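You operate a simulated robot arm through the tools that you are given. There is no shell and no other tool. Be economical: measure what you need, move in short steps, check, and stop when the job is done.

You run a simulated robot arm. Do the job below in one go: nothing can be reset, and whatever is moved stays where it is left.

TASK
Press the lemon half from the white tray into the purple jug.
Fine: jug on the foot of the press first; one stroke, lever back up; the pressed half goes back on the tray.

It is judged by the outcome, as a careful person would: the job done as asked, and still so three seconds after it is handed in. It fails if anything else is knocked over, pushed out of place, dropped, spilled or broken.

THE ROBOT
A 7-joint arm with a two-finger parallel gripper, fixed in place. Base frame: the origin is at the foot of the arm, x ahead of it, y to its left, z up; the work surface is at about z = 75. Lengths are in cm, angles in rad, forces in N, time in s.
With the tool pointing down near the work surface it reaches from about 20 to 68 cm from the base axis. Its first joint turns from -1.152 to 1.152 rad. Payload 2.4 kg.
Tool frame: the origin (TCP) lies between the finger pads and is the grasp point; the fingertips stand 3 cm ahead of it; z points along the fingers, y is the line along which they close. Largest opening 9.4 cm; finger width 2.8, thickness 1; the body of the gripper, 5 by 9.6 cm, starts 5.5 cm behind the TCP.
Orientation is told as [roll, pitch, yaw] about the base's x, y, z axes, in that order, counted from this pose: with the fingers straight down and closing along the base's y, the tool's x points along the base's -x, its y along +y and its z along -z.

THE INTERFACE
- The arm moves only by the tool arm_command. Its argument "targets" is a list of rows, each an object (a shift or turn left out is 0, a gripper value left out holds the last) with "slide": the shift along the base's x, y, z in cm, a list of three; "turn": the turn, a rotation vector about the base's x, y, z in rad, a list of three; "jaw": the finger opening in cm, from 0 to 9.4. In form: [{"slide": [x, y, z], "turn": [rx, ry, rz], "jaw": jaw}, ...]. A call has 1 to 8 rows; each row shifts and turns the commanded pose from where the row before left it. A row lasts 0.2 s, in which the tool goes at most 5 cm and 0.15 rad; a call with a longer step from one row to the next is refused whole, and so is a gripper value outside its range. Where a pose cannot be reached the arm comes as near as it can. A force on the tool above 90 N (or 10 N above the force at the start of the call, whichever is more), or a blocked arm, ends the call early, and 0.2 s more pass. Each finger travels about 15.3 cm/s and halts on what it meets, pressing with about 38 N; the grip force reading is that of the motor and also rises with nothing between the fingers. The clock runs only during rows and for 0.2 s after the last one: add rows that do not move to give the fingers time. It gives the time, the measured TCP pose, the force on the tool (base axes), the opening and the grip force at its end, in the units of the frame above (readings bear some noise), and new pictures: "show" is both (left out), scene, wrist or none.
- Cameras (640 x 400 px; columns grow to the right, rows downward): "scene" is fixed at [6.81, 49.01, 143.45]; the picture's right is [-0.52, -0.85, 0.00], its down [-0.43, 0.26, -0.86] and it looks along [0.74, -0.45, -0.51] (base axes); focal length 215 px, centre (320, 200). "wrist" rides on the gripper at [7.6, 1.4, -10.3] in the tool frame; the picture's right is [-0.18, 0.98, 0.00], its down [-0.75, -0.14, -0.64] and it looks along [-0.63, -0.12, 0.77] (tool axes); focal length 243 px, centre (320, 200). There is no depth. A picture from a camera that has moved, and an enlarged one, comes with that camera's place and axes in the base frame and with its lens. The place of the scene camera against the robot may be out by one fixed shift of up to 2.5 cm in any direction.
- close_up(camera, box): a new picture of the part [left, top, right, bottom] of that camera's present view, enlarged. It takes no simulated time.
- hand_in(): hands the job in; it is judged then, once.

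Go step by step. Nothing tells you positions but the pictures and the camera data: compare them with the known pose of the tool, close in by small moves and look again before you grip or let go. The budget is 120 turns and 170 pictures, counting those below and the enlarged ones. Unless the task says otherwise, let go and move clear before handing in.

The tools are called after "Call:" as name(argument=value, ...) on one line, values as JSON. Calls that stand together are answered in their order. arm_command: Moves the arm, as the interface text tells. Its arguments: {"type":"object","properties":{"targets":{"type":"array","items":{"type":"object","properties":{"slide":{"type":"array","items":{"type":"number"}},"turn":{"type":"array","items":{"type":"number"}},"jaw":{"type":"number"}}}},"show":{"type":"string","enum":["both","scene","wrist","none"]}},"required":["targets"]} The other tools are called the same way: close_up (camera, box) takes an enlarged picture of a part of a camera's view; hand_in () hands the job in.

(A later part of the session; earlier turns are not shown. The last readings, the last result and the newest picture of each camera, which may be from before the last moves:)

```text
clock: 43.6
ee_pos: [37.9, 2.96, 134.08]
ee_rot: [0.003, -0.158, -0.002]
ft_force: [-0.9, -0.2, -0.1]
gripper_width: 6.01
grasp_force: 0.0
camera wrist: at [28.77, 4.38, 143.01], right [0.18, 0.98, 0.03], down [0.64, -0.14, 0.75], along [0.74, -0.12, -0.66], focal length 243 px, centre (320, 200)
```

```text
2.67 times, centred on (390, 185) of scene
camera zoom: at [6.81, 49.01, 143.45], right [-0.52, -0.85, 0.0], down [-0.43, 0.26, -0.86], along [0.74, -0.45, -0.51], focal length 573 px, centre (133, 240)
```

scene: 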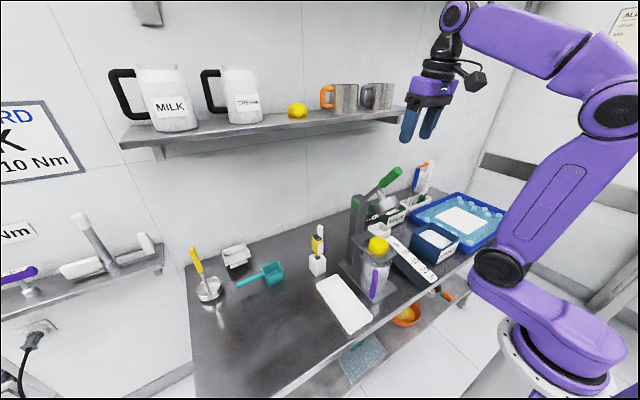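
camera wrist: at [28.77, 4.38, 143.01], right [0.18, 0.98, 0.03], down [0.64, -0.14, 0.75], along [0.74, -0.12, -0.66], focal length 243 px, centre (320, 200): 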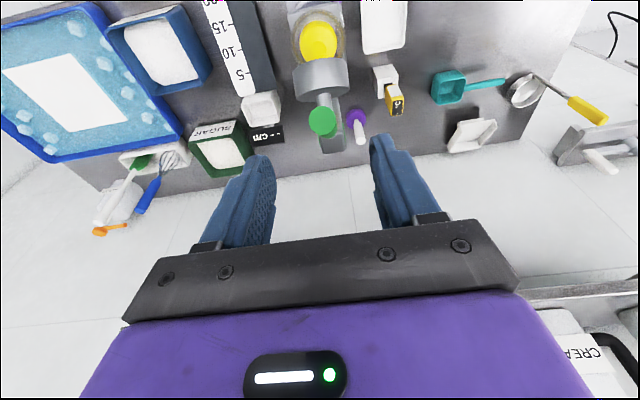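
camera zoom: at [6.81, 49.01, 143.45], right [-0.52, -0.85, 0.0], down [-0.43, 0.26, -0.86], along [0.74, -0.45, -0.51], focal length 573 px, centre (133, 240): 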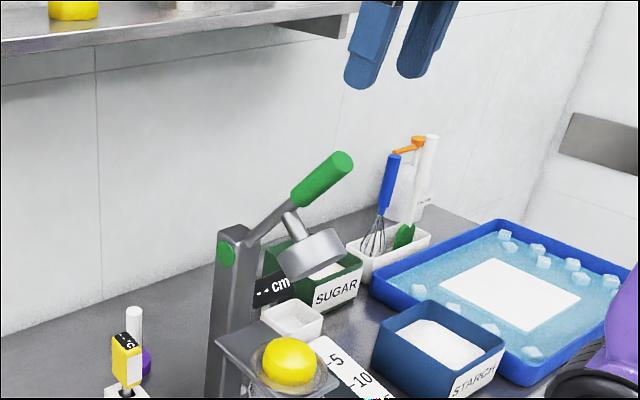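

The lever stays put, with its handle tip at about (41.6, 2.85, 120.5). I'll tip the tool the other way and come to just above the handle.

Call:
arm_command(targets=[{"slide": [2.5, 0, 0], "turn": [0, 0.12, 0], "jaw": 6}, {"slide": [2.5, 0, -2], "turn": [0, 0.12, 0]}, {"slide": [2.0, 0, -2.5], "turn": [0, 0.12, 0]}, {"slide": [1, 0, -3], "turn": [0, 0.1, 0]}, {}])

Call:
close_up(camera="scene", box=[330, 110, 450, 260])

Call:
close_up(camera="wrist", box=[200, 60, 440, 240])

```text
clock: 44.8
ee_pos: [45.11, 2.95, 126.33]
ee_rot: [0.0, 0.301, -0.001]
ft_force: [0.6, -0.1, -0.3]
gripper_width: 6.0
grasp_force: 0.0
out of reach, approached as far as the arm can: row 3
camera wrist: at [40.89, 4.38, 138.37], right [0.18, 0.98, -0.05], down [0.91, -0.14, 0.39], along [0.37, -0.12, -0.92], focal length 243 px, centre (320, 200)
```

scene: 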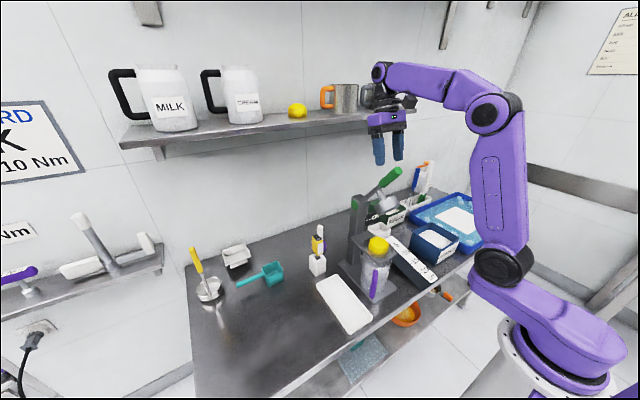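
wrist: 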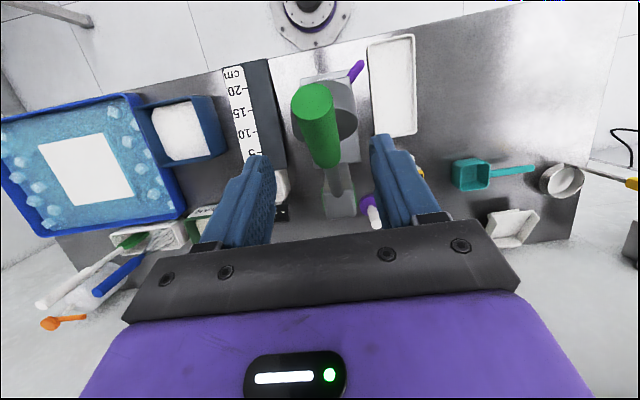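

```text
2.67 times, centred on (390, 185) of scene
camera zoom: at [6.81, 49.01, 143.45], right [-0.52, -0.85, 0.0], down [-0.43, 0.26, -0.86], along [0.74, -0.45, -0.51], focal length 573 px, centre (133, 240)
```

zoom: 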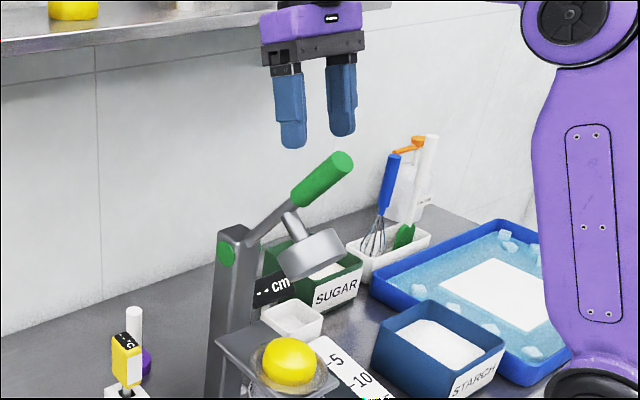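

```text
2.22 times, centred on (320, 150) of wrist
camera zoom: at [40.89, 4.38, 138.37], right [0.18, 0.98, -0.05], down [0.91, -0.14, 0.39], along [0.37, -0.12, -0.92], focal length 539 px, centre (320, 311)
```

zoom: 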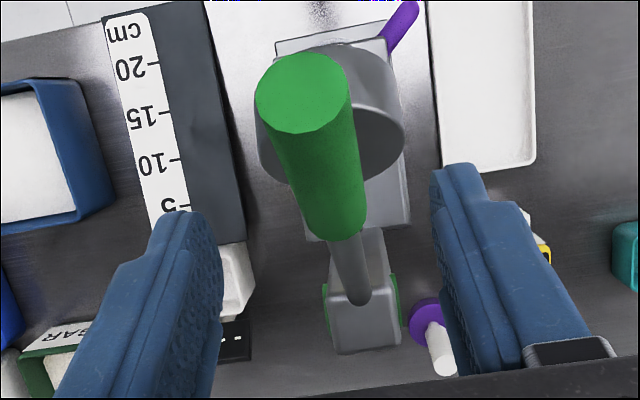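

The handle runs from its tip at (40.8, 2.85, 122.1) down to about (46.4, 115.3). I'll slide down along the tool axis to grip it at (43.0, 119.4).

Call:
arm_command(targets=[{"slide": [-0.7, -0.1, -2.3]}, {"slide": [-0.7, 0, -2.3]}, {"slide": [-0.7, 0, -2.3]}, {}])

Call:
close_up(camera="scene", box=[330, 110, 450, 260])

Call:
close_up(camera="wrist", box=[200, 60, 440, 240])

```text
clock: 45.8
ee_pos: [42.89, 2.85, 119.41]
ee_rot: [0.002, 0.301, -0.001]
ft_force: [-0.1, -1.5, 0.3]
gripper_width: 6.0
grasp_force: 0.0
camera wrist: at [38.62, 4.22, 131.46], right [0.18, 0.98, -0.05], down [0.91, -0.14, 0.39], along [0.38, -0.12, -0.92], focal length 243 px, centre (320, 200)
```

scene: 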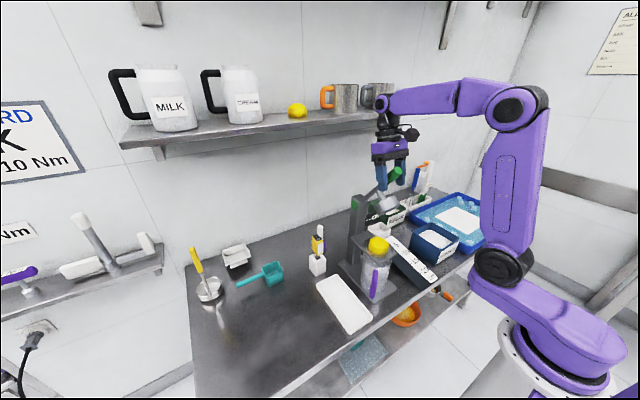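
wrist: 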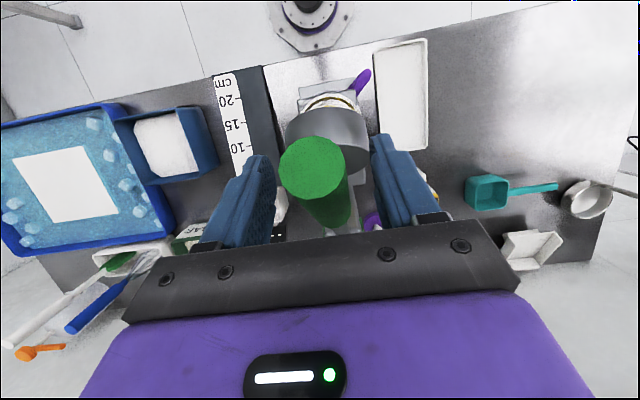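

```text
2.67 times, centred on (390, 185) of scene
camera zoom: at [6.81, 49.01, 143.45], right [-0.52, -0.85, 0.0], down [-0.43, 0.26, -0.86], along [0.74, -0.45, -0.51], focal length 573 px, centre (133, 240)
```

zoom: 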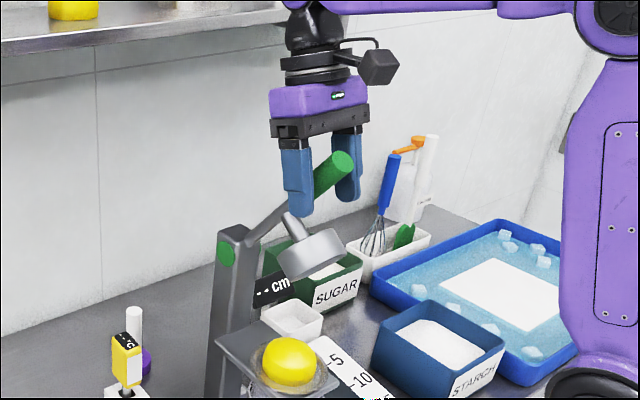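

```text
2.22 times, centred on (320, 150) of wrist
camera zoom: at [38.62, 4.22, 131.46], right [0.18, 0.98, -0.05], down [0.91, -0.14, 0.39], along [0.38, -0.12, -0.92], focal length 539 px, centre (320, 311)
```

zoom: 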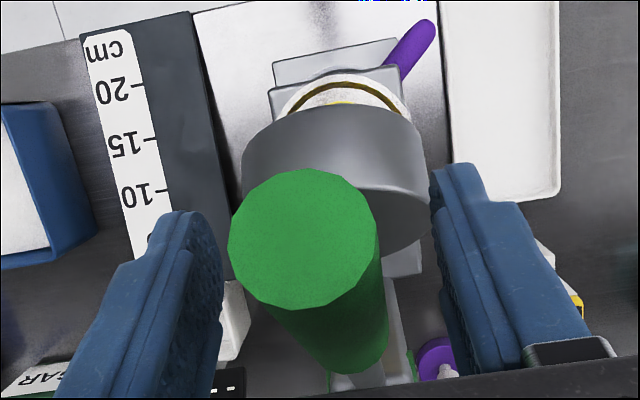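

The handle is centred between the fingers. I'll shift 1.2 cm toward its tip, close, and check the grip.

Call:
arm_command(targets=[{"slide": [-0.8, 0.05, 0.9]}, {}, {"jaw": 4}, {"jaw": 2}, {"jaw": 0.5}, {}], show="wrist")

```text
clock: 47.2
ee_pos: [42.0, 2.96, 120.22]
ee_rot: [0.002, 0.3, 0.002]
ft_force: [-0.3, 17.7, -0.8]
gripper_width: 3.01
grasp_force: 45.1
camera wrist: at [37.75, 4.38, 132.33], right [0.18, 0.98, -0.05], down [0.91, -0.14, 0.39], along [0.38, -0.12, -0.92], focal length 243 px, centre (320, 200)
```

wrist: 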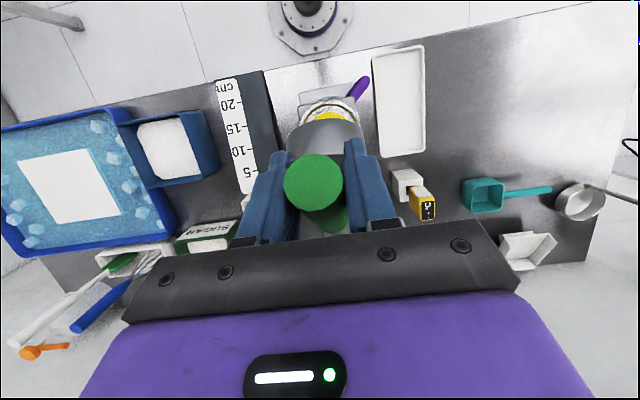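

The grip is solid at the full handle width of 3.0 cm. The earlier hold at 2.56 was off-centre, which explains the slip. Next I'll ease the side load and continue the stroke.

Call:
arm_command(targets=[{"slide": [0, 0.15, 0]}, {"slide": [-1.45, 0, -1.37], "turn": [0, -0.06, 0]}, {"slide": [-1.32, 0, -1.5], "turn": [0, -0.06, 0]}, {"slide": [-1.16, 0, -1.62], "turn": [0, -0.06, 0]}, {}])

```text
clock: 48.4
ee_pos: [38.03, 3.11, 115.88]
ee_rot: [0.002, 0.118, 0.0]
ft_force: [-3.4, 14.4, 12.4]
gripper_width: 3.04
grasp_force: 44.7
camera wrist: at [31.73, 4.4, 127.03], right [0.18, 0.98, -0.02], down [0.82, -0.14, 0.55], along [0.54, -0.12, -0.84], focal length 243 px, centre (320, 200)
```

scene: 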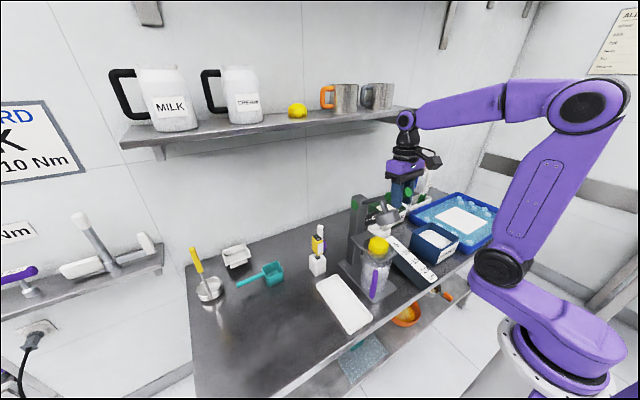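
wrist: 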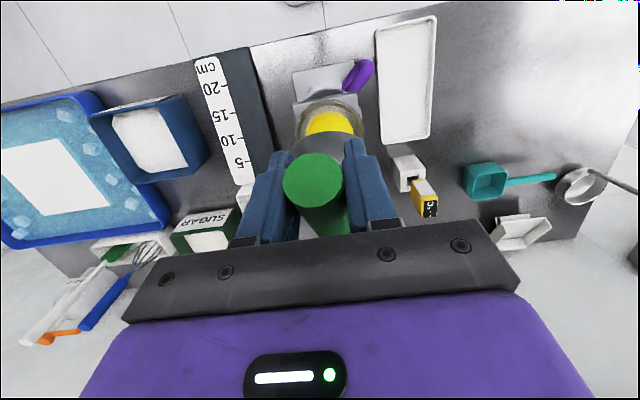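

Tracking well with low forces. I'll continue down to about horizontal.

Call:
arm_command(targets=[{"slide": [-0.99, 0.1, -1.74], "turn": [0, -0.06, 0]}, {"slide": [-0.82, 0, -1.82], "turn": [0, -0.06, 0]}, {"slide": [-0.63, 0, -1.9], "turn": [0, -0.06, 0]}, {}], show="scene")

Call:
close_up(camera="scene", box=[330, 130, 450, 280])

```text
clock: 49.4
ee_pos: [35.73, 3.07, 110.46]
ee_rot: [0.002, -0.061, -0.003]
ft_force: [-1.3, -3.2, 6.9]
gripper_width: 3.03
grasp_force: 45.3
```

scene: 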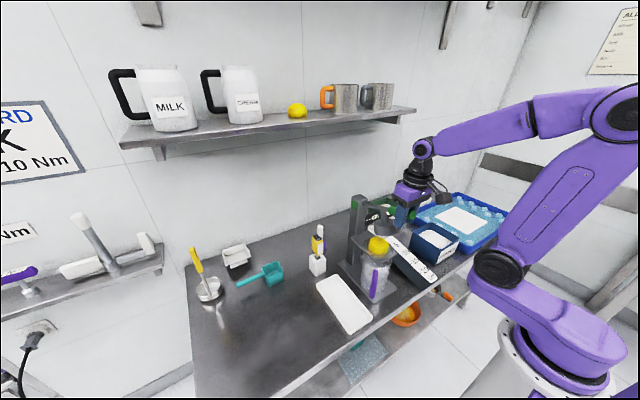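

```text
2.67 times, centred on (390, 205) of scene
camera zoom: at [6.79, 49.0, 143.46], right [-0.52, -0.85, 0.0], down [-0.43, 0.26, -0.86], along [0.74, -0.45, -0.51], focal length 573 px, centre (133, 187)
```

zoom: 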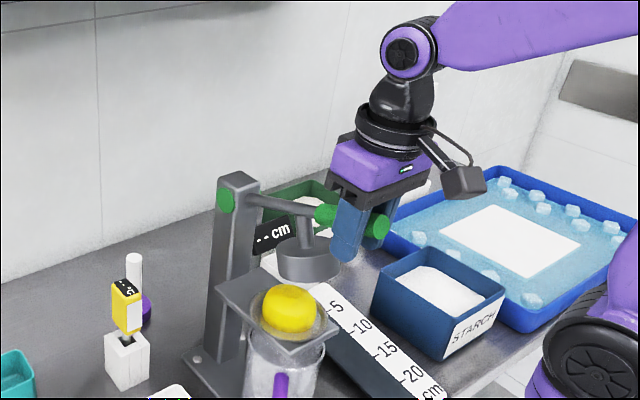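

The disc is now coming over the lemon. I'll continue in smaller checks as it makes contact.

Call:
arm_command(targets=[{"slide": [-0.44, 0, -1.95], "turn": [0, -0.06, 0]}, {"slide": [-0.24, 0, -1.99], "turn": [0, -0.06, 0]}, {}], show="scene")

Call:
close_up(camera="scene", box=[330, 130, 450, 280])

```text
clock: 50.2
ee_pos: [34.87, 3.06, 106.57]
ee_rot: [0.004, -0.181, -0.003]
ft_force: [3.3, 2.6, 5.0]
gripper_width: 3.03
grasp_force: 45.2
```

scene: 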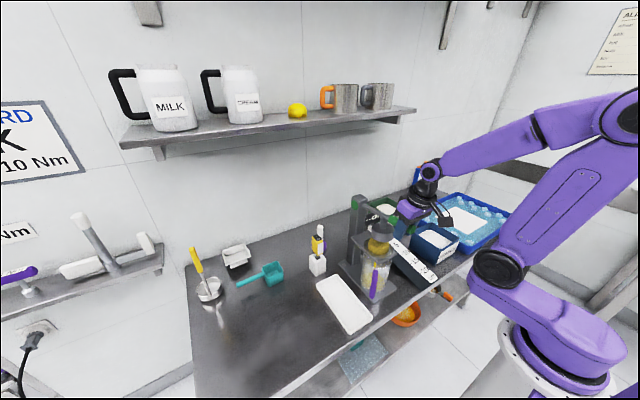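

```text
2.67 times, centred on (390, 205) of scene
camera zoom: at [6.81, 49.01, 143.45], right [-0.52, -0.85, 0.0], down [-0.43, 0.26, -0.86], along [0.74, -0.45, -0.51], focal length 573 px, centre (133, 187)
```

zoom: 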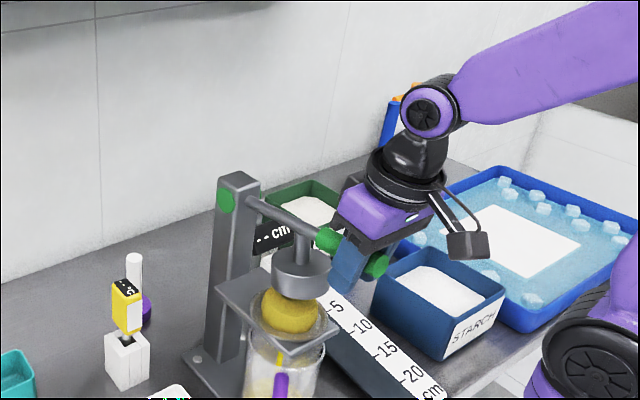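

The disc is on the lemon and juice is running into the jug. I'll keep pressing in small steps.

Call:
arm_command(targets=[{"slide": [-0.04, 0, -1.0], "turn": [0, -0.03, 0]}, {"slide": [0, 0, -1.0], "turn": [0, -0.03, 0]}, {}], show="scene")

Call:
close_up(camera="scene", box=[330, 130, 450, 280])

```text
clock: 51.0
ee_pos: [34.76, 2.92, 104.98]
ee_rot: [-0.003, -0.221, -0.002]
ft_force: [-9.1, -1.7, 2.8]
gripper_width: 3.02
grasp_force: 45.1
out of reach, approached as far as the arm can: row 2
```

scene: 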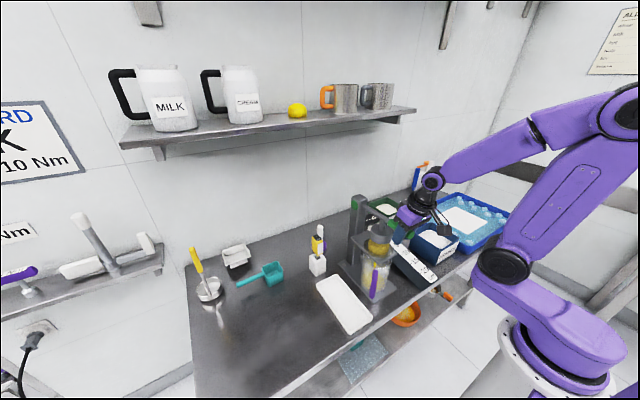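

```text
2.67 times, centred on (390, 205) of scene
camera zoom: at [6.77, 49.0, 143.46], right [-0.52, -0.85, 0.0], down [-0.43, 0.26, -0.86], along [0.74, -0.45, -0.51], focal length 573 px, centre (133, 187)
```

zoom: 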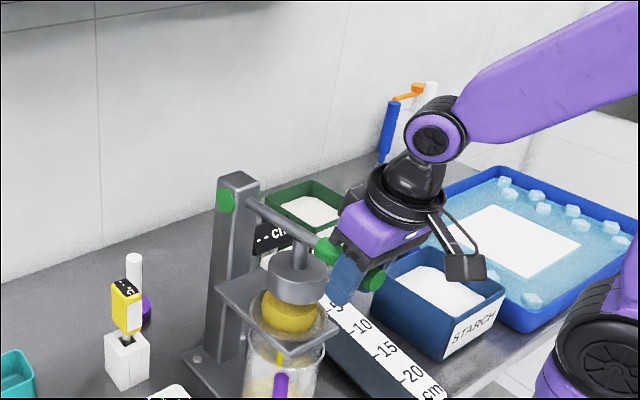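

The arm reports a reach limit at this tool angle. Tilting the fingers further forward has worked before, so I'll rotate in place and then continue pressing.

Call:
arm_command(targets=[{"slide": [0, 0, 0.3], "turn": [0, -0.1, 0]}, {"turn": [0, -0.1, 0]}, {"turn": [0, -0.1, 0]}, {}], show="none")

```text
clock: 51.4
ee_pos: [35.45, 2.88, 105.14]
ee_rot: [0.01, -0.299, -0.034]
ft_force: [-10.8, 19.0, 4.3]
gripper_width: 3.09
grasp_force: 44.8
stopped in row 1: the force on the tool passed its limit (the readings are from after the stop); the commanded pose is now the measured one
```

Call:
arm_command(targets=[{}, {"turn": [0, -0.04, 0.015]}, {"turn": [0, -0.04, 0.015]}, {"turn": [0, -0.04, 0]}, {}])

Call:
close_up(camera="scene", box=[330, 130, 450, 280])

```text
clock: 52.6
ee_pos: [35.58, 2.89, 105.1]
ee_rot: [0.018, -0.418, -0.014]
ft_force: [-0.7, 36.8, -6.5]
gripper_width: 3.04
grasp_force: 44.9
camera wrist: at [24.47, 4.4, 111.44], right [0.17, 0.98, 0.09], down [0.43, -0.16, 0.89], along [0.89, -0.12, -0.45], focal length 243 px, centre (320, 200)
```

scene: 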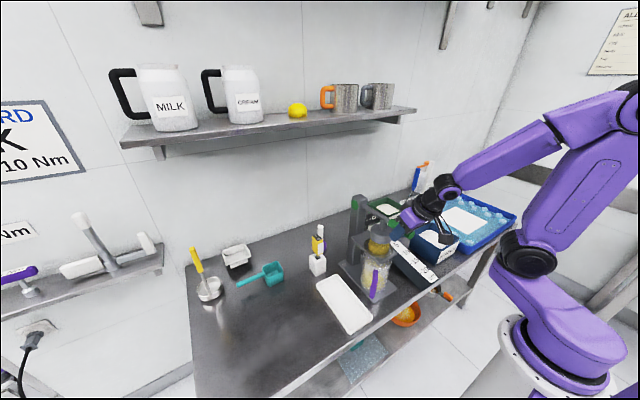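
wrist: 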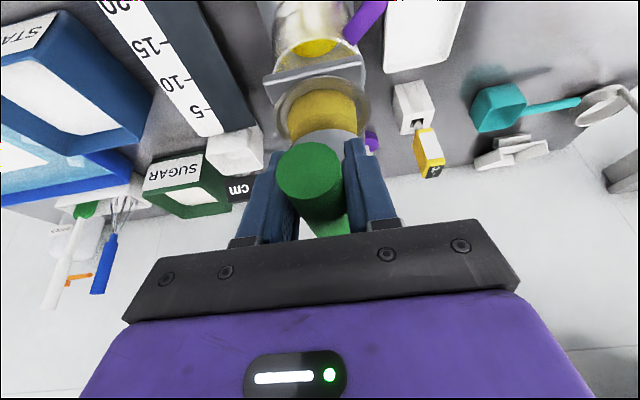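

```text
2.67 times, centred on (390, 205) of scene
camera zoom: at [6.82, 49.12, 143.41], right [-0.52, -0.85, 0.0], down [-0.43, 0.26, -0.86], along [0.74, -0.45, -0.51], focal length 573 px, centre (133, 187)
```

zoom: 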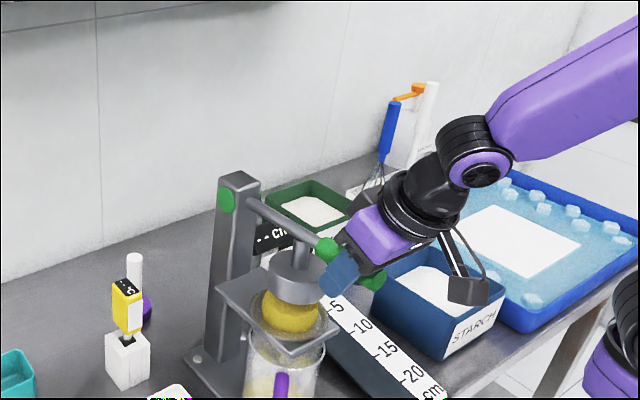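

The arm found a good posture and the grip holds. I'll relieve the side load and press on downward.

Call:
arm_command(targets=[{"slide": [0, 0.2, -0.4], "turn": [0, -0.03, 0.01]}, {"slide": [0, 0, -0.8], "turn": [0, -0.05, 0]}, {"slide": [0.1, 0, -0.8], "turn": [0, -0.05, 0]}, {}], show="scene")

Call:
close_up(camera="scene", box=[330, 150, 430, 280])

```text
clock: 53.6
ee_pos: [35.68, 3.1, 103.12]
ee_rot: [0.019, -0.55, -0.008]
ft_force: [3.0, 17.5, 19.5]
gripper_width: 3.01
grasp_force: 44.7
```

scene: 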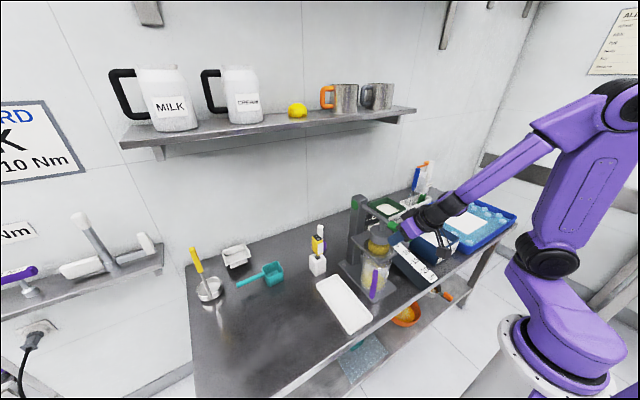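

```text
3.08 times, centred on (380, 215) of scene
camera zoom: at [6.8, 49.06, 143.43], right [-0.52, -0.85, 0.0], down [-0.43, 0.26, -0.86], along [0.74, -0.45, -0.51], focal length 661 px, centre (135, 154)
```

zoom: 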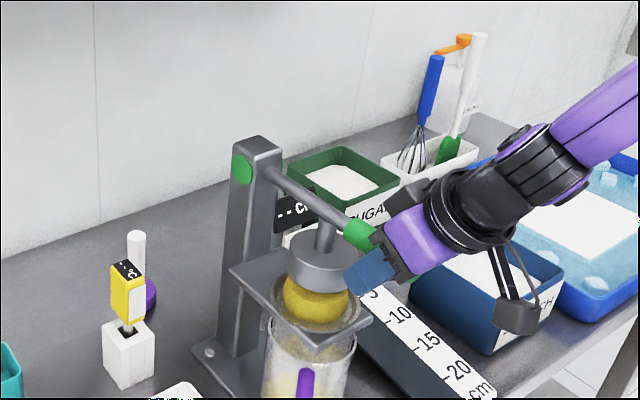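

The disc is pressing further into the lemon. Continuing the stroke.

Call:
arm_command(targets=[{"slide": [0.1, 0.1, -0.9], "turn": [0, -0.05, 0]}, {"slide": [0.15, 0, -0.9], "turn": [0, -0.05, 0]}, {"slide": [0.2, 0, -0.9], "turn": [0, -0.05, 0]}, {}], show="scene")

Call:
close_up(camera="scene", box=[330, 150, 430, 280])

```text
clock: 54.1
ee_pos: [35.97, 3.07, 102.37]
ee_rot: [0.02, -0.627, -0.013]
ft_force: [-34.5, -7.4, 41.7]
gripper_width: 3.06
grasp_force: 45.3
stopped in row 2: the force on the tool passed its limit (the readings are from after the stop); the commanded pose is now the measured one
```

scene: 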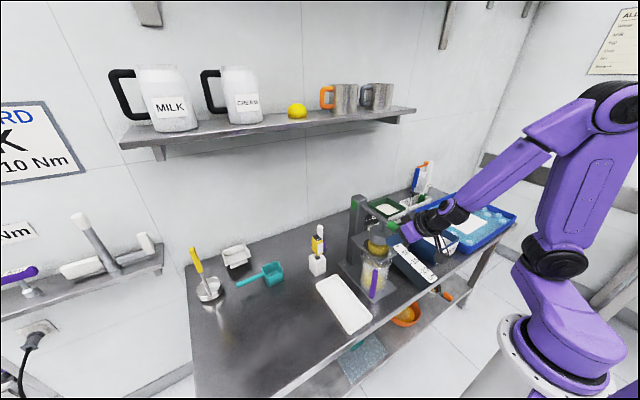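

```text
3.08 times, centred on (380, 215) of scene
camera zoom: at [6.66, 48.98, 143.47], right [-0.52, -0.85, 0.0], down [-0.43, 0.26, -0.86], along [0.74, -0.45, -0.51], focal length 661 px, centre (135, 154)
```

zoom: 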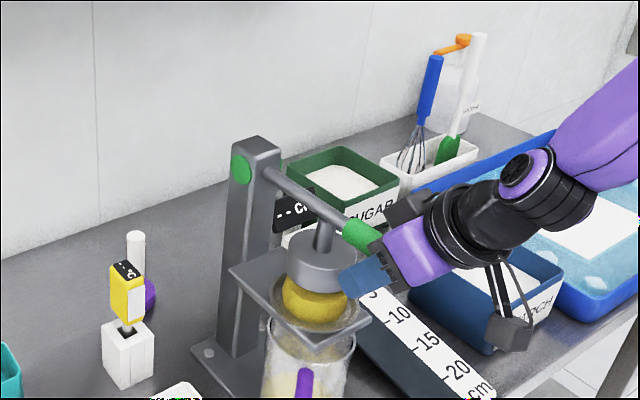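

There was a force spike near the bottom. I'll press once more gently to see whether this is the end of the stroke.

Call:
arm_command(targets=[{}, {"slide": [0.05, 0.05, -0.3]}, {"slide": [0.05, 0, -0.3]}, {"slide": [0.05, 0, -0.3]}, {}], show="none")

Call:
close_up(camera="scene", box=[345, 200, 415, 300])

Call:
close_up(camera="wrist", box=[220, 0, 460, 200])

```text
clock: 54.6
ee_pos: [35.99, 3.05, 102.46]
ee_rot: [0.025, -0.631, -0.014]
ft_force: [-38.4, -9.7, 46.7]
gripper_width: 3.04
grasp_force: 45.0
stopped in row 2: the force on the tool passed its limit (the readings are from after the stop); the commanded pose is now the measured one
```

```text
4.00 times, centred on (380, 250) of scene
camera zoom: at [6.64, 48.97, 143.47], right [-0.52, -0.85, 0.0], down [-0.43, 0.26, -0.86], along [0.74, -0.45, -0.51], focal length 859 px, centre (80, 0)
```

zoom: 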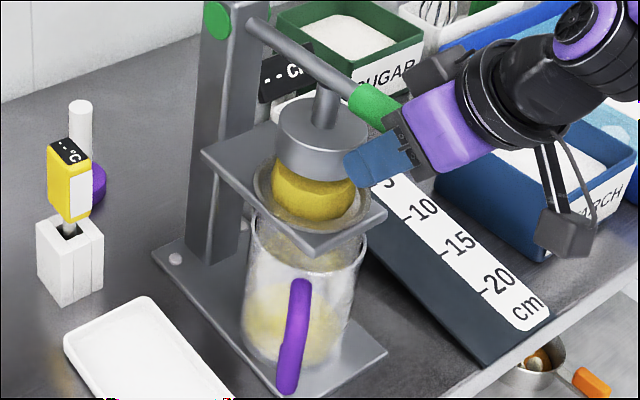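

```text
2.00 times, centred on (340, 100) of wrist
camera zoom: at [23.76, 4.4, 106.26], right [0.15, 0.98, 0.13], down [0.23, -0.16, 0.96], along [0.96, -0.11, -0.25], focal length 485 px, centre (280, 400)
```

zoom: 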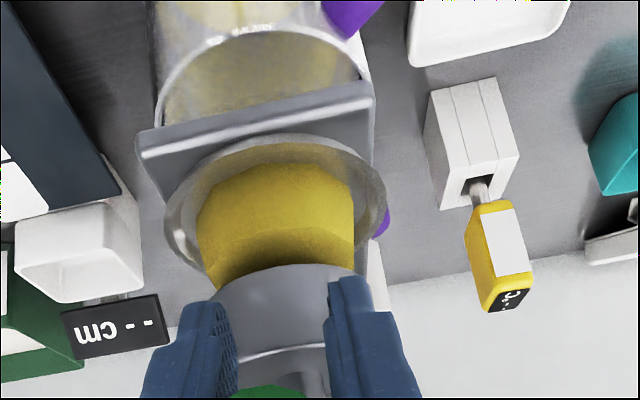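

The sideways reaction suggests my fingertips are touching the disc's edge and blocking the stroke. I'll loosen, slide 1.2 cm outward toward the handle tip, and grip again.

Call:
arm_command(targets=[{"jaw": 3.8}, {"slide": [-0.6, 0, 0]}, {"slide": [-0.6, 0, 0]}, {}, {"jaw": 0.5}, {}, {}])

Call:
close_up(camera="wrist", box=[220, 0, 460, 200])

Call:
close_up(camera="scene", box=[345, 180, 415, 280])

```text
clock: 56.2
ee_pos: [34.94, 2.98, 102.3]
ee_rot: [0.021, -0.627, -0.013]
ft_force: [2.4, 1.6, -4.0]
gripper_width: 3.02
grasp_force: 45.0
camera wrist: at [22.76, 4.4, 106.16], right [0.15, 0.98, 0.12], down [0.23, -0.16, 0.96], along [0.96, -0.11, -0.25], focal length 243 px, centre (320, 200)
```

scene: 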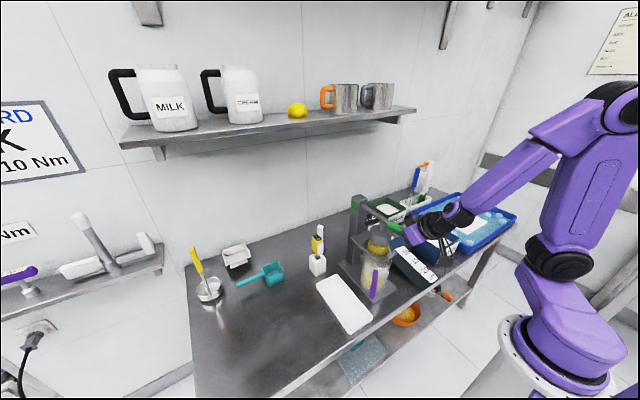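
wrist: 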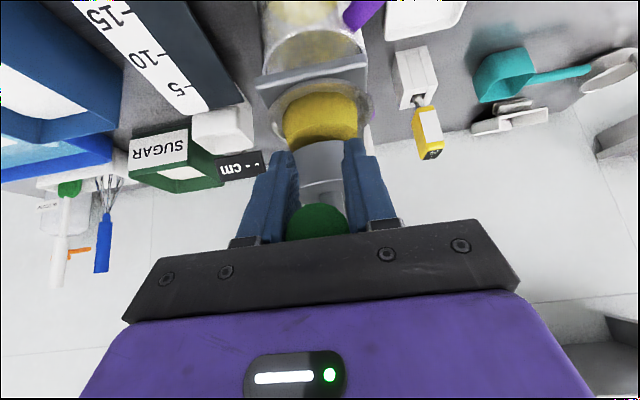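

```text
2.00 times, centred on (340, 100) of wrist
camera zoom: at [22.76, 4.4, 106.16], right [0.15, 0.98, 0.12], down [0.23, -0.16, 0.96], along [0.96, -0.11, -0.25], focal length 485 px, centre (280, 400)
```

zoom: 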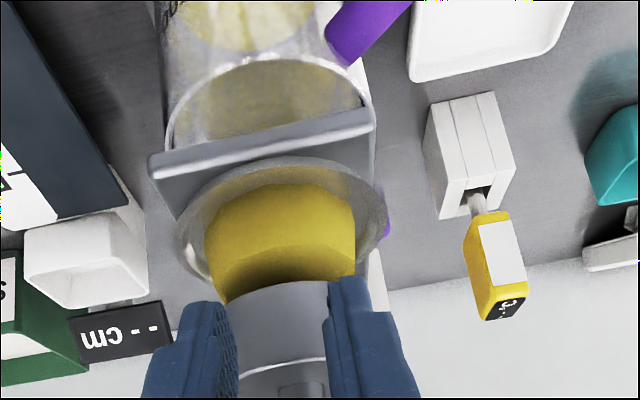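

```text
4.00 times, centred on (380, 230) of scene
camera zoom: at [6.83, 49.01, 143.45], right [-0.52, -0.85, 0.0], down [-0.43, 0.26, -0.86], along [0.74, -0.45, -0.51], focal length 859 px, centre (80, 80)
```

zoom: 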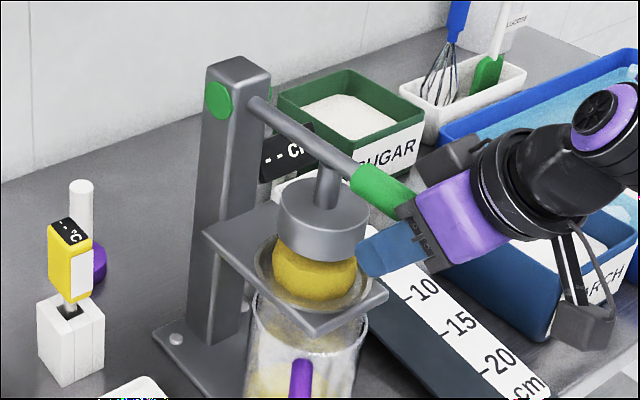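

The regrip is free of the disc, with no side force. Pressing on.

Call:
arm_command(targets=[{"slide": [0.05, 0, -0.6]}, {"slide": [0.08, 0, -0.6]}, {"slide": [0.1, 0, -0.6]}, {}], show="none")

Call:
close_up(camera="scene", box=[345, 180, 415, 280])

```text
clock: 56.8
ee_pos: [35.13, 3.03, 101.85]
ee_rot: [0.032, -0.647, -0.023]
ft_force: [-34.6, -9.0, 43.7]
gripper_width: 2.98
grasp_force: 44.8
stopped in row 2: the force on the tool passed its limit (the readings are from after the stop); the commanded pose is now the measured one
```

```text
4.00 times, centred on (380, 230) of scene
camera zoom: at [6.66, 48.97, 143.47], right [-0.52, -0.85, 0.0], down [-0.43, 0.26, -0.86], along [0.74, -0.45, -0.51], focal length 859 px, centre (80, 80)
```

zoom: 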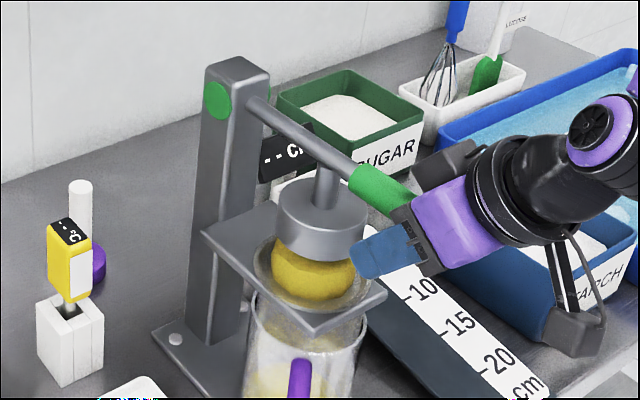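

The reaction is now along the tool axis, about 55 N, as the handle bears on the palm. I'll push with very fine steps to tell the lemon's resistance from a hard stop.

Call:
arm_command(targets=[{"slide": [-0.1, 0.05, 0]}, {"slide": [0, 0, -0.12]}, {"slide": [0, 0, -0.12]}, {"slide": [0, 0, -0.12]}, {}], show="none")

Call:
close_up(camera="wrist", box=[220, 0, 460, 200])

```text
clock: 57.6
ee_pos: [35.11, 3.04, 101.93]
ee_rot: [0.036, -0.654, -0.031]
ft_force: [-32.2, -8.5, 40.9]
gripper_width: 2.99
grasp_force: 44.9
stopped in row 3: the force on the tool passed its limit (the readings are from after the stop); the commanded pose is now the measured one
```

```text
2.00 times, centred on (340, 100) of wrist
camera zoom: at [22.92, 4.53, 105.42], right [0.16, 0.98, 0.14], down [0.2, -0.17, 0.96], along [0.97, -0.12, -0.23], focal length 485 px, centre (280, 400)
```

zoom: 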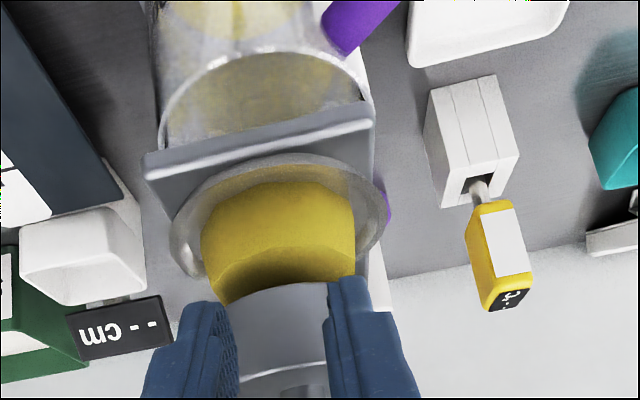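

Call:
close_up(camera="scene", box=[350, 210, 410, 310])

Call:
close_up(camera="wrist", box=[230, 100, 420, 260])

```text
4.00 times, centred on (380, 260) of scene
camera zoom: at [6.67, 48.98, 143.47], right [-0.52, -0.85, 0.0], down [-0.43, 0.26, -0.86], along [0.74, -0.45, -0.51], focal length 859 px, centre (80, -40)
```

zoom: 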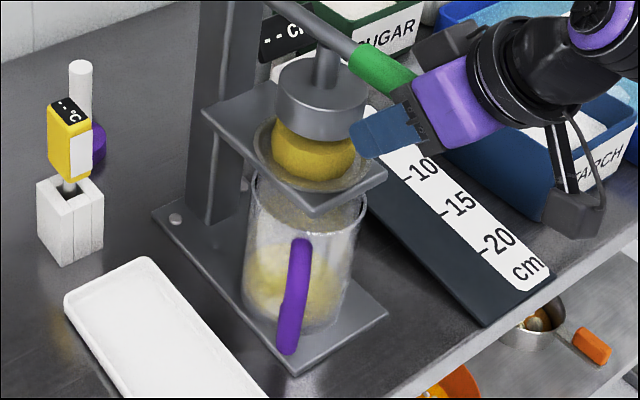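

```text
2.50 times, centred on (325, 180) of wrist
camera zoom: at [22.92, 4.53, 105.42], right [0.16, 0.98, 0.14], down [0.2, -0.17, 0.96], along [0.97, -0.12, -0.23], focal length 606 px, centre (308, 250)
```

zoom: 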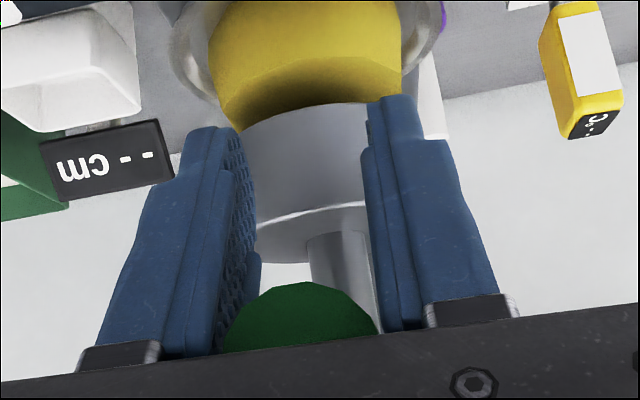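

The handle has slid back along the pads, so the grip was slipping while the lever stayed put. I'll open, back out, and push down on the handle from above with closed fingertips to make sure the stroke is complete.

Call:
arm_command(targets=[{"slide": [0, 0, 0.3], "jaw": 4.6}, {"jaw": 4.6}, {"slide": [-1.2, 0, 1.6]}, {"slide": [-1.2, 0, 1.6]}, {"slide": [-1.2, 0, 1.6]}, {"slide": [-1.2, 0, 2.2]}, {"slide": [0, 0, 2], "jaw": 0}, {"slide": [0, 0, 1]}])

Call:
close_up(camera="scene", box=[340, 170, 440, 310])

Call:
close_up(camera="wrist", box=[200, 20, 440, 240])

```text
clock: 59.4
ee_pos: [30.55, 3.23, 111.95]
ee_rot: [0.033, -0.653, -0.027]
ft_force: [0.8, -0.5, 0.7]
gripper_width: 0.02
grasp_force: 33.5
camera wrist: at [18.2, 4.54, 115.53], right [0.16, 0.98, 0.14], down [0.21, -0.17, 0.96], along [0.97, -0.12, -0.23], focal length 243 px, centre (320, 200)
```

scene: 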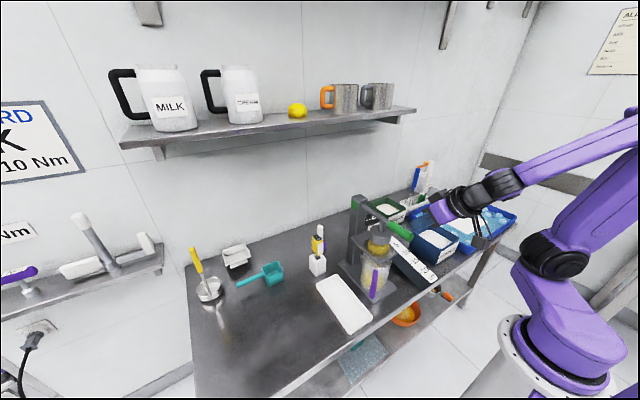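
wrist: 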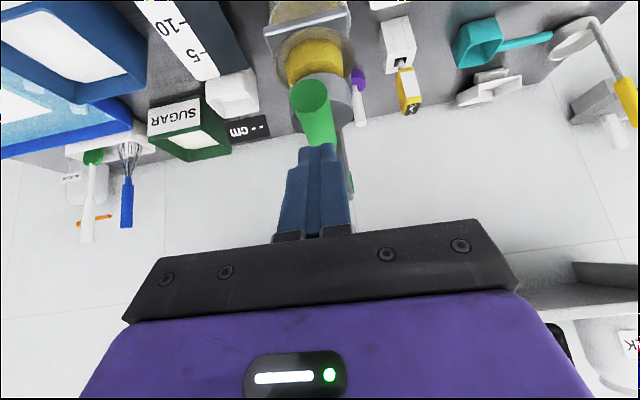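

```text
2.86 times, centred on (390, 240) of scene
camera zoom: at [6.81, 49.01, 143.45], right [-0.52, -0.85, 0.0], down [-0.43, 0.26, -0.86], along [0.74, -0.45, -0.51], focal length 614 px, centre (120, 86)
```

zoom: 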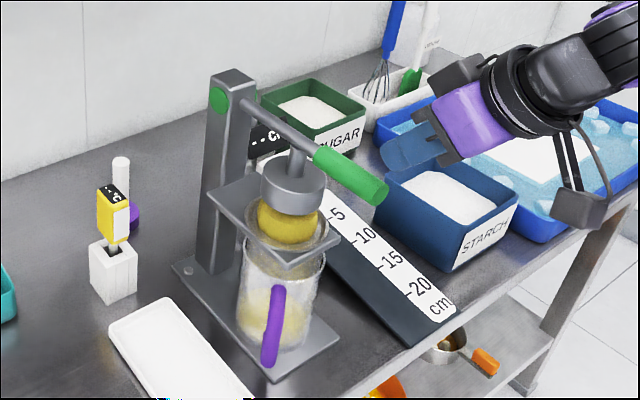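

```text
1.82 times, centred on (320, 130) of wrist
camera zoom: at [18.2, 4.54, 115.53], right [0.16, 0.98, 0.14], down [0.21, -0.17, 0.96], along [0.97, -0.12, -0.23], focal length 441 px, centre (320, 327)
```

zoom: 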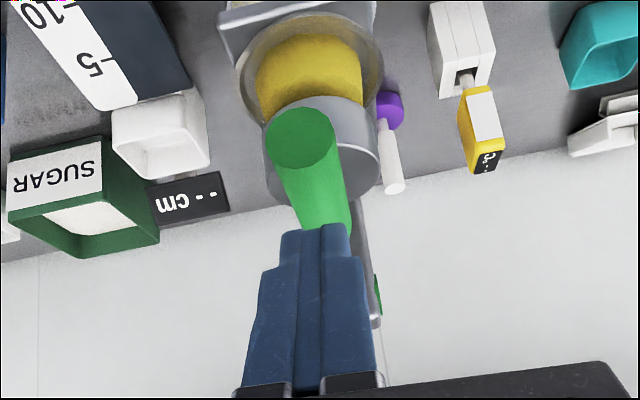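

The lever rests down with its handle end at about (35.2, 2.85, 102.9). I'll place the closed fingertips above the handle and push down.

Call:
arm_command(targets=[{"slide": [2.5, -0.2, -0.5]}, {"slide": [2.4, -0.15, -0.8]}, {"slide": [0, 0, -1.0]}, {"slide": [0, 0, -0.8]}, {"slide": [0, 0, -0.5]}, {"slide": [0, 0, -0.4]}, {}], show="scene")

Call:
close_up(camera="scene", box=[340, 170, 440, 310])

```text
clock: 60.6
ee_pos: [35.89, 3.02, 109.5]
ee_rot: [0.047, -0.678, -0.039]
ft_force: [-4.1, -1.3, 10.4]
gripper_width: 0.0
grasp_force: 33.2
stopped in row 5: the force on the tool passed its limit (the readings are from after the stop); the commanded pose is now the measured one
```

scene: 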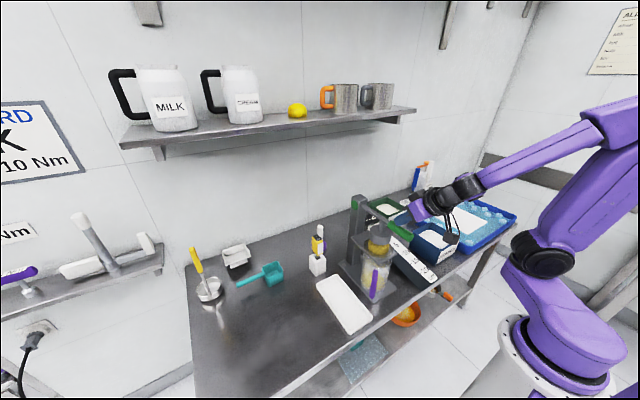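

```text
2.86 times, centred on (390, 240) of scene
camera zoom: at [6.79, 49.0, 143.46], right [-0.52, -0.85, 0.0], down [-0.43, 0.26, -0.86], along [0.74, -0.45, -0.51], focal length 614 px, centre (120, 86)
```

zoom: 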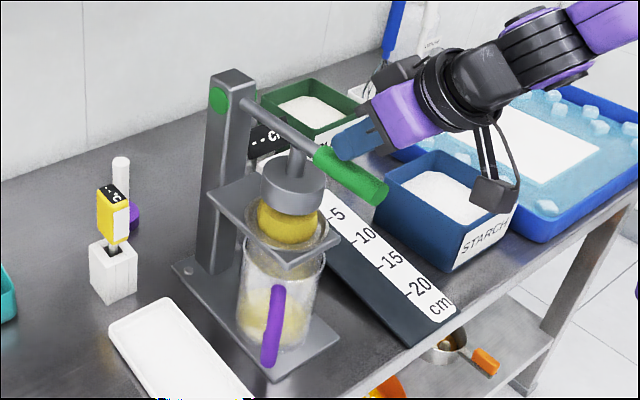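

The lever took a push of over 90 N without moving. One more gentle sustained push will confirm the stop.

Call:
arm_command(targets=[{}, {"slide": [0, 0, -0.1]}, {"slide": [0, 0, -0.1]}, {}, {}], show="none")

Call:
close_up(camera="scene", box=[340, 170, 440, 310])

```text
clock: 61.8
ee_pos: [36.04, 2.98, 109.44]
ee_rot: [0.048, -0.68, -0.04]
ft_force: [-9.6, -13.8, 48.6]
gripper_width: 0.01
grasp_force: 33.1
```

```text
2.86 times, centred on (390, 240) of scene
camera zoom: at [6.71, 48.96, 143.47], right [-0.52, -0.85, 0.0], down [-0.43, 0.26, -0.86], along [0.74, -0.45, -0.51], focal length 614 px, centre (120, 86)
```

zoom: 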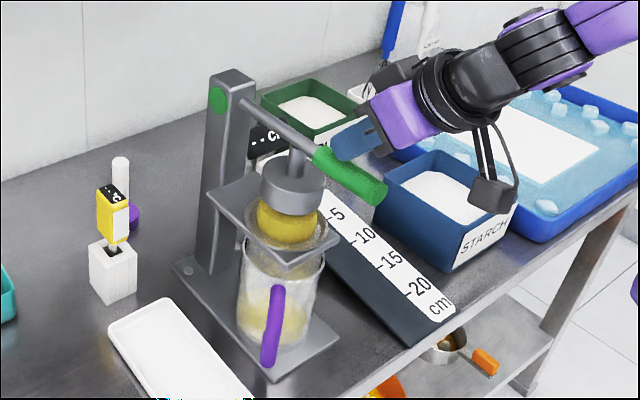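

That's a hard stop at the bottom: 49 N held with no movement, and the juice is in the jug. So the one stroke is done, and now I'll take the handle again at about (34.8, 3.0, 104.5) to bring the lever back up.

Call:
arm_command(targets=[{"slide": [-0.6, 0, 1.2]}, {"slide": [-0.6, 0, 1.5], "turn": [-0.045, 0, 0.04], "jaw": 3}, {"jaw": 6}, {"slide": [-0.1, 0, -2.0]}, {"slide": [0, 0, -2.2]}, {"slide": [0, 0, -2.0]}, {}])

Call:
close_up(camera="wrist", box=[200, 20, 440, 240])

Call:
close_up(camera="scene", box=[340, 170, 440, 310])

```text
clock: 63.4
ee_pos: [34.54, 2.91, 105.66]
ee_rot: [-0.013, -0.678, 0.04]
ft_force: [0.4, 0.5, -0.1]
gripper_width: 5.97
grasp_force: 0.1
camera wrist: at [22.18, 3.98, 108.87], right [0.11, 0.99, 0.11], down [0.19, -0.13, 0.97], along [0.97, -0.09, -0.2], focal length 243 px, centre (320, 200)
```

scene: 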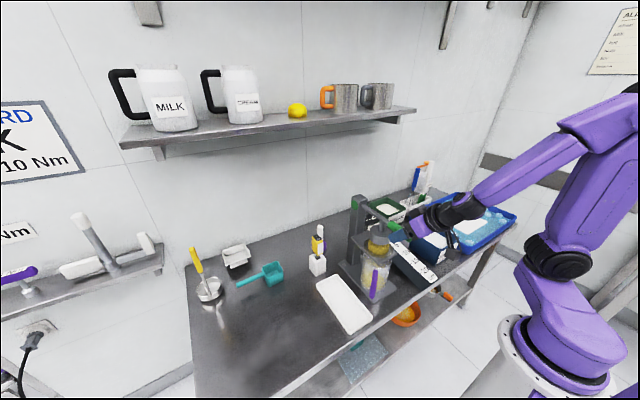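
wrist: 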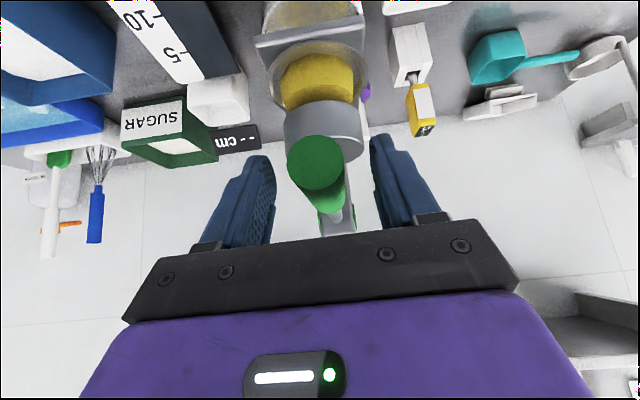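

```text
1.82 times, centred on (320, 130) of wrist
camera zoom: at [22.18, 3.98, 108.87], right [0.11, 0.99, 0.11], down [0.19, -0.13, 0.97], along [0.97, -0.09, -0.2], focal length 441 px, centre (320, 327)
```

zoom: 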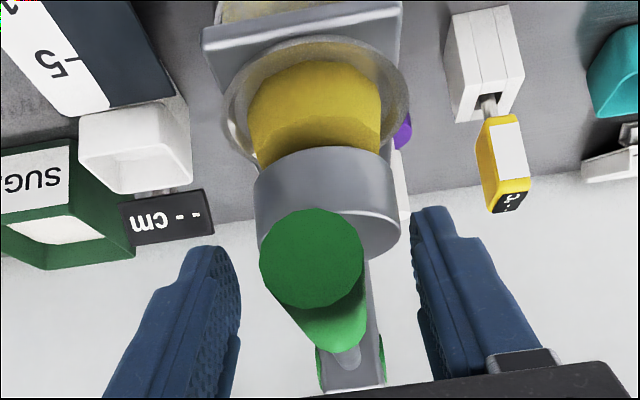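

```text
2.86 times, centred on (390, 240) of scene
camera zoom: at [6.81, 49.01, 143.45], right [-0.52, -0.85, 0.0], down [-0.43, 0.26, -0.86], along [0.74, -0.45, -0.51], focal length 614 px, centre (120, 86)
```

zoom: 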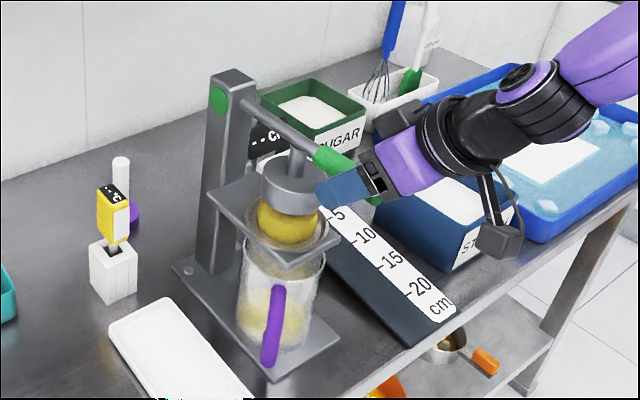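

The handle is centred between the fingers. I'll lower 1.1 cm more onto its axis and close.

Call:
arm_command(targets=[{"slide": [0.4, -0.05, -1.1], "turn": [0.015, 0, -0.03]}, {}, {"jaw": 4}, {"jaw": 2}, {"jaw": 0.5}, {}], show="none")

Call:
close_up(camera="wrist", box=[200, 20, 440, 240])

```text
clock: 64.8
ee_pos: [34.99, 3.09, 104.5]
ee_rot: [0.007, -0.675, -0.003]
ft_force: [2.0, 4.7, -1.8]
gripper_width: 3.03
grasp_force: 45.2
```

```text
1.82 times, centred on (320, 130) of wrist
camera zoom: at [22.62, 4.39, 107.77], right [0.14, 0.98, 0.12], down [0.19, -0.15, 0.97], along [0.97, -0.12, -0.2], focal length 441 px, centre (320, 327)
```

zoom: 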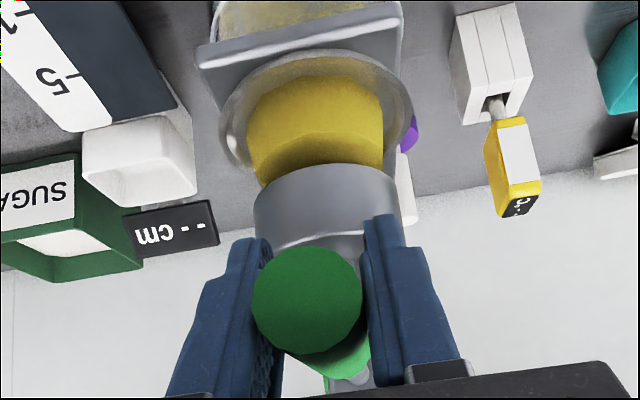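

Solid grip at 3.03. I'll raise the lever along the arc with the tool angle held constant.

Call:
arm_command(targets=[{"slide": [-0.1, 0, 1.0]}, {"slide": [-0.05, 0, 0.95]}, {"slide": [0.24, 0, 1.99]}, {"slide": [0.44, 0, 1.95]}, {}], show="scene")

Call:
close_up(camera="scene", box=[340, 150, 440, 310])

```text
clock: 66.0
ee_pos: [35.29, 2.89, 110.38]
ee_rot: [0.009, -0.676, -0.002]
ft_force: [12.2, 8.8, -11.3]
gripper_width: 3.01
grasp_force: 45.1
```

scene: 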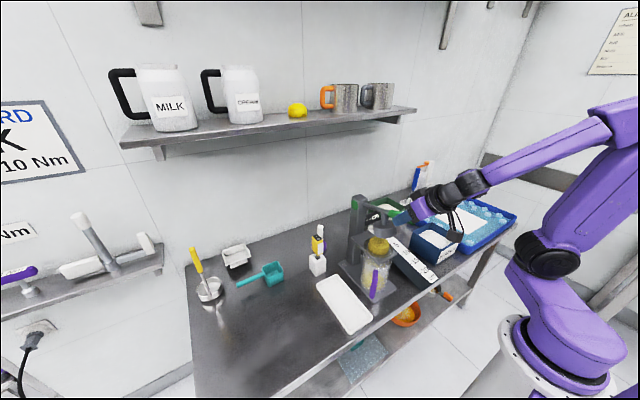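

```text
2.50 times, centred on (390, 230) of scene
camera zoom: at [6.86, 49.04, 143.44], right [-0.52, -0.85, 0.0], down [-0.43, 0.26, -0.86], along [0.74, -0.45, -0.51], focal length 537 px, centre (145, 125)
```

zoom: 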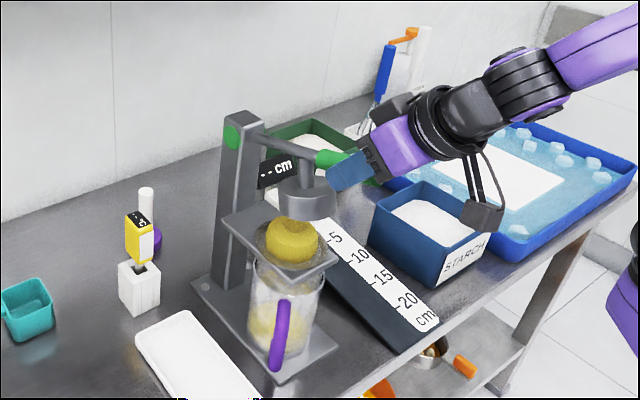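

The lever is rising and the lemon shows a pressed top. Continuing up.

Call:
arm_command(targets=[{"slide": [0.8, 0, 1.85]}, {"slide": [0.9, 0, 1.75]}, {"slide": [1.05, 0, 1.7]}, {"slide": [1.16, 0, 1.6]}, {}], show="scene")

```text
clock: 67.2
ee_pos: [39.38, 3.04, 117.21]
ee_rot: [0.005, -0.673, -0.001]
ft_force: [2.5, 12.0, -10.6]
gripper_width: 2.95
grasp_force: 44.9
```

scene: 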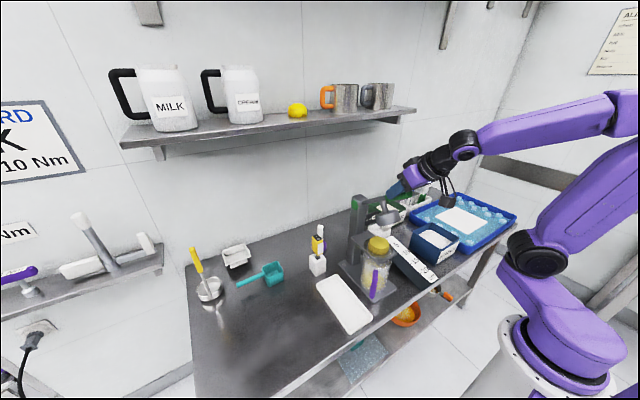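

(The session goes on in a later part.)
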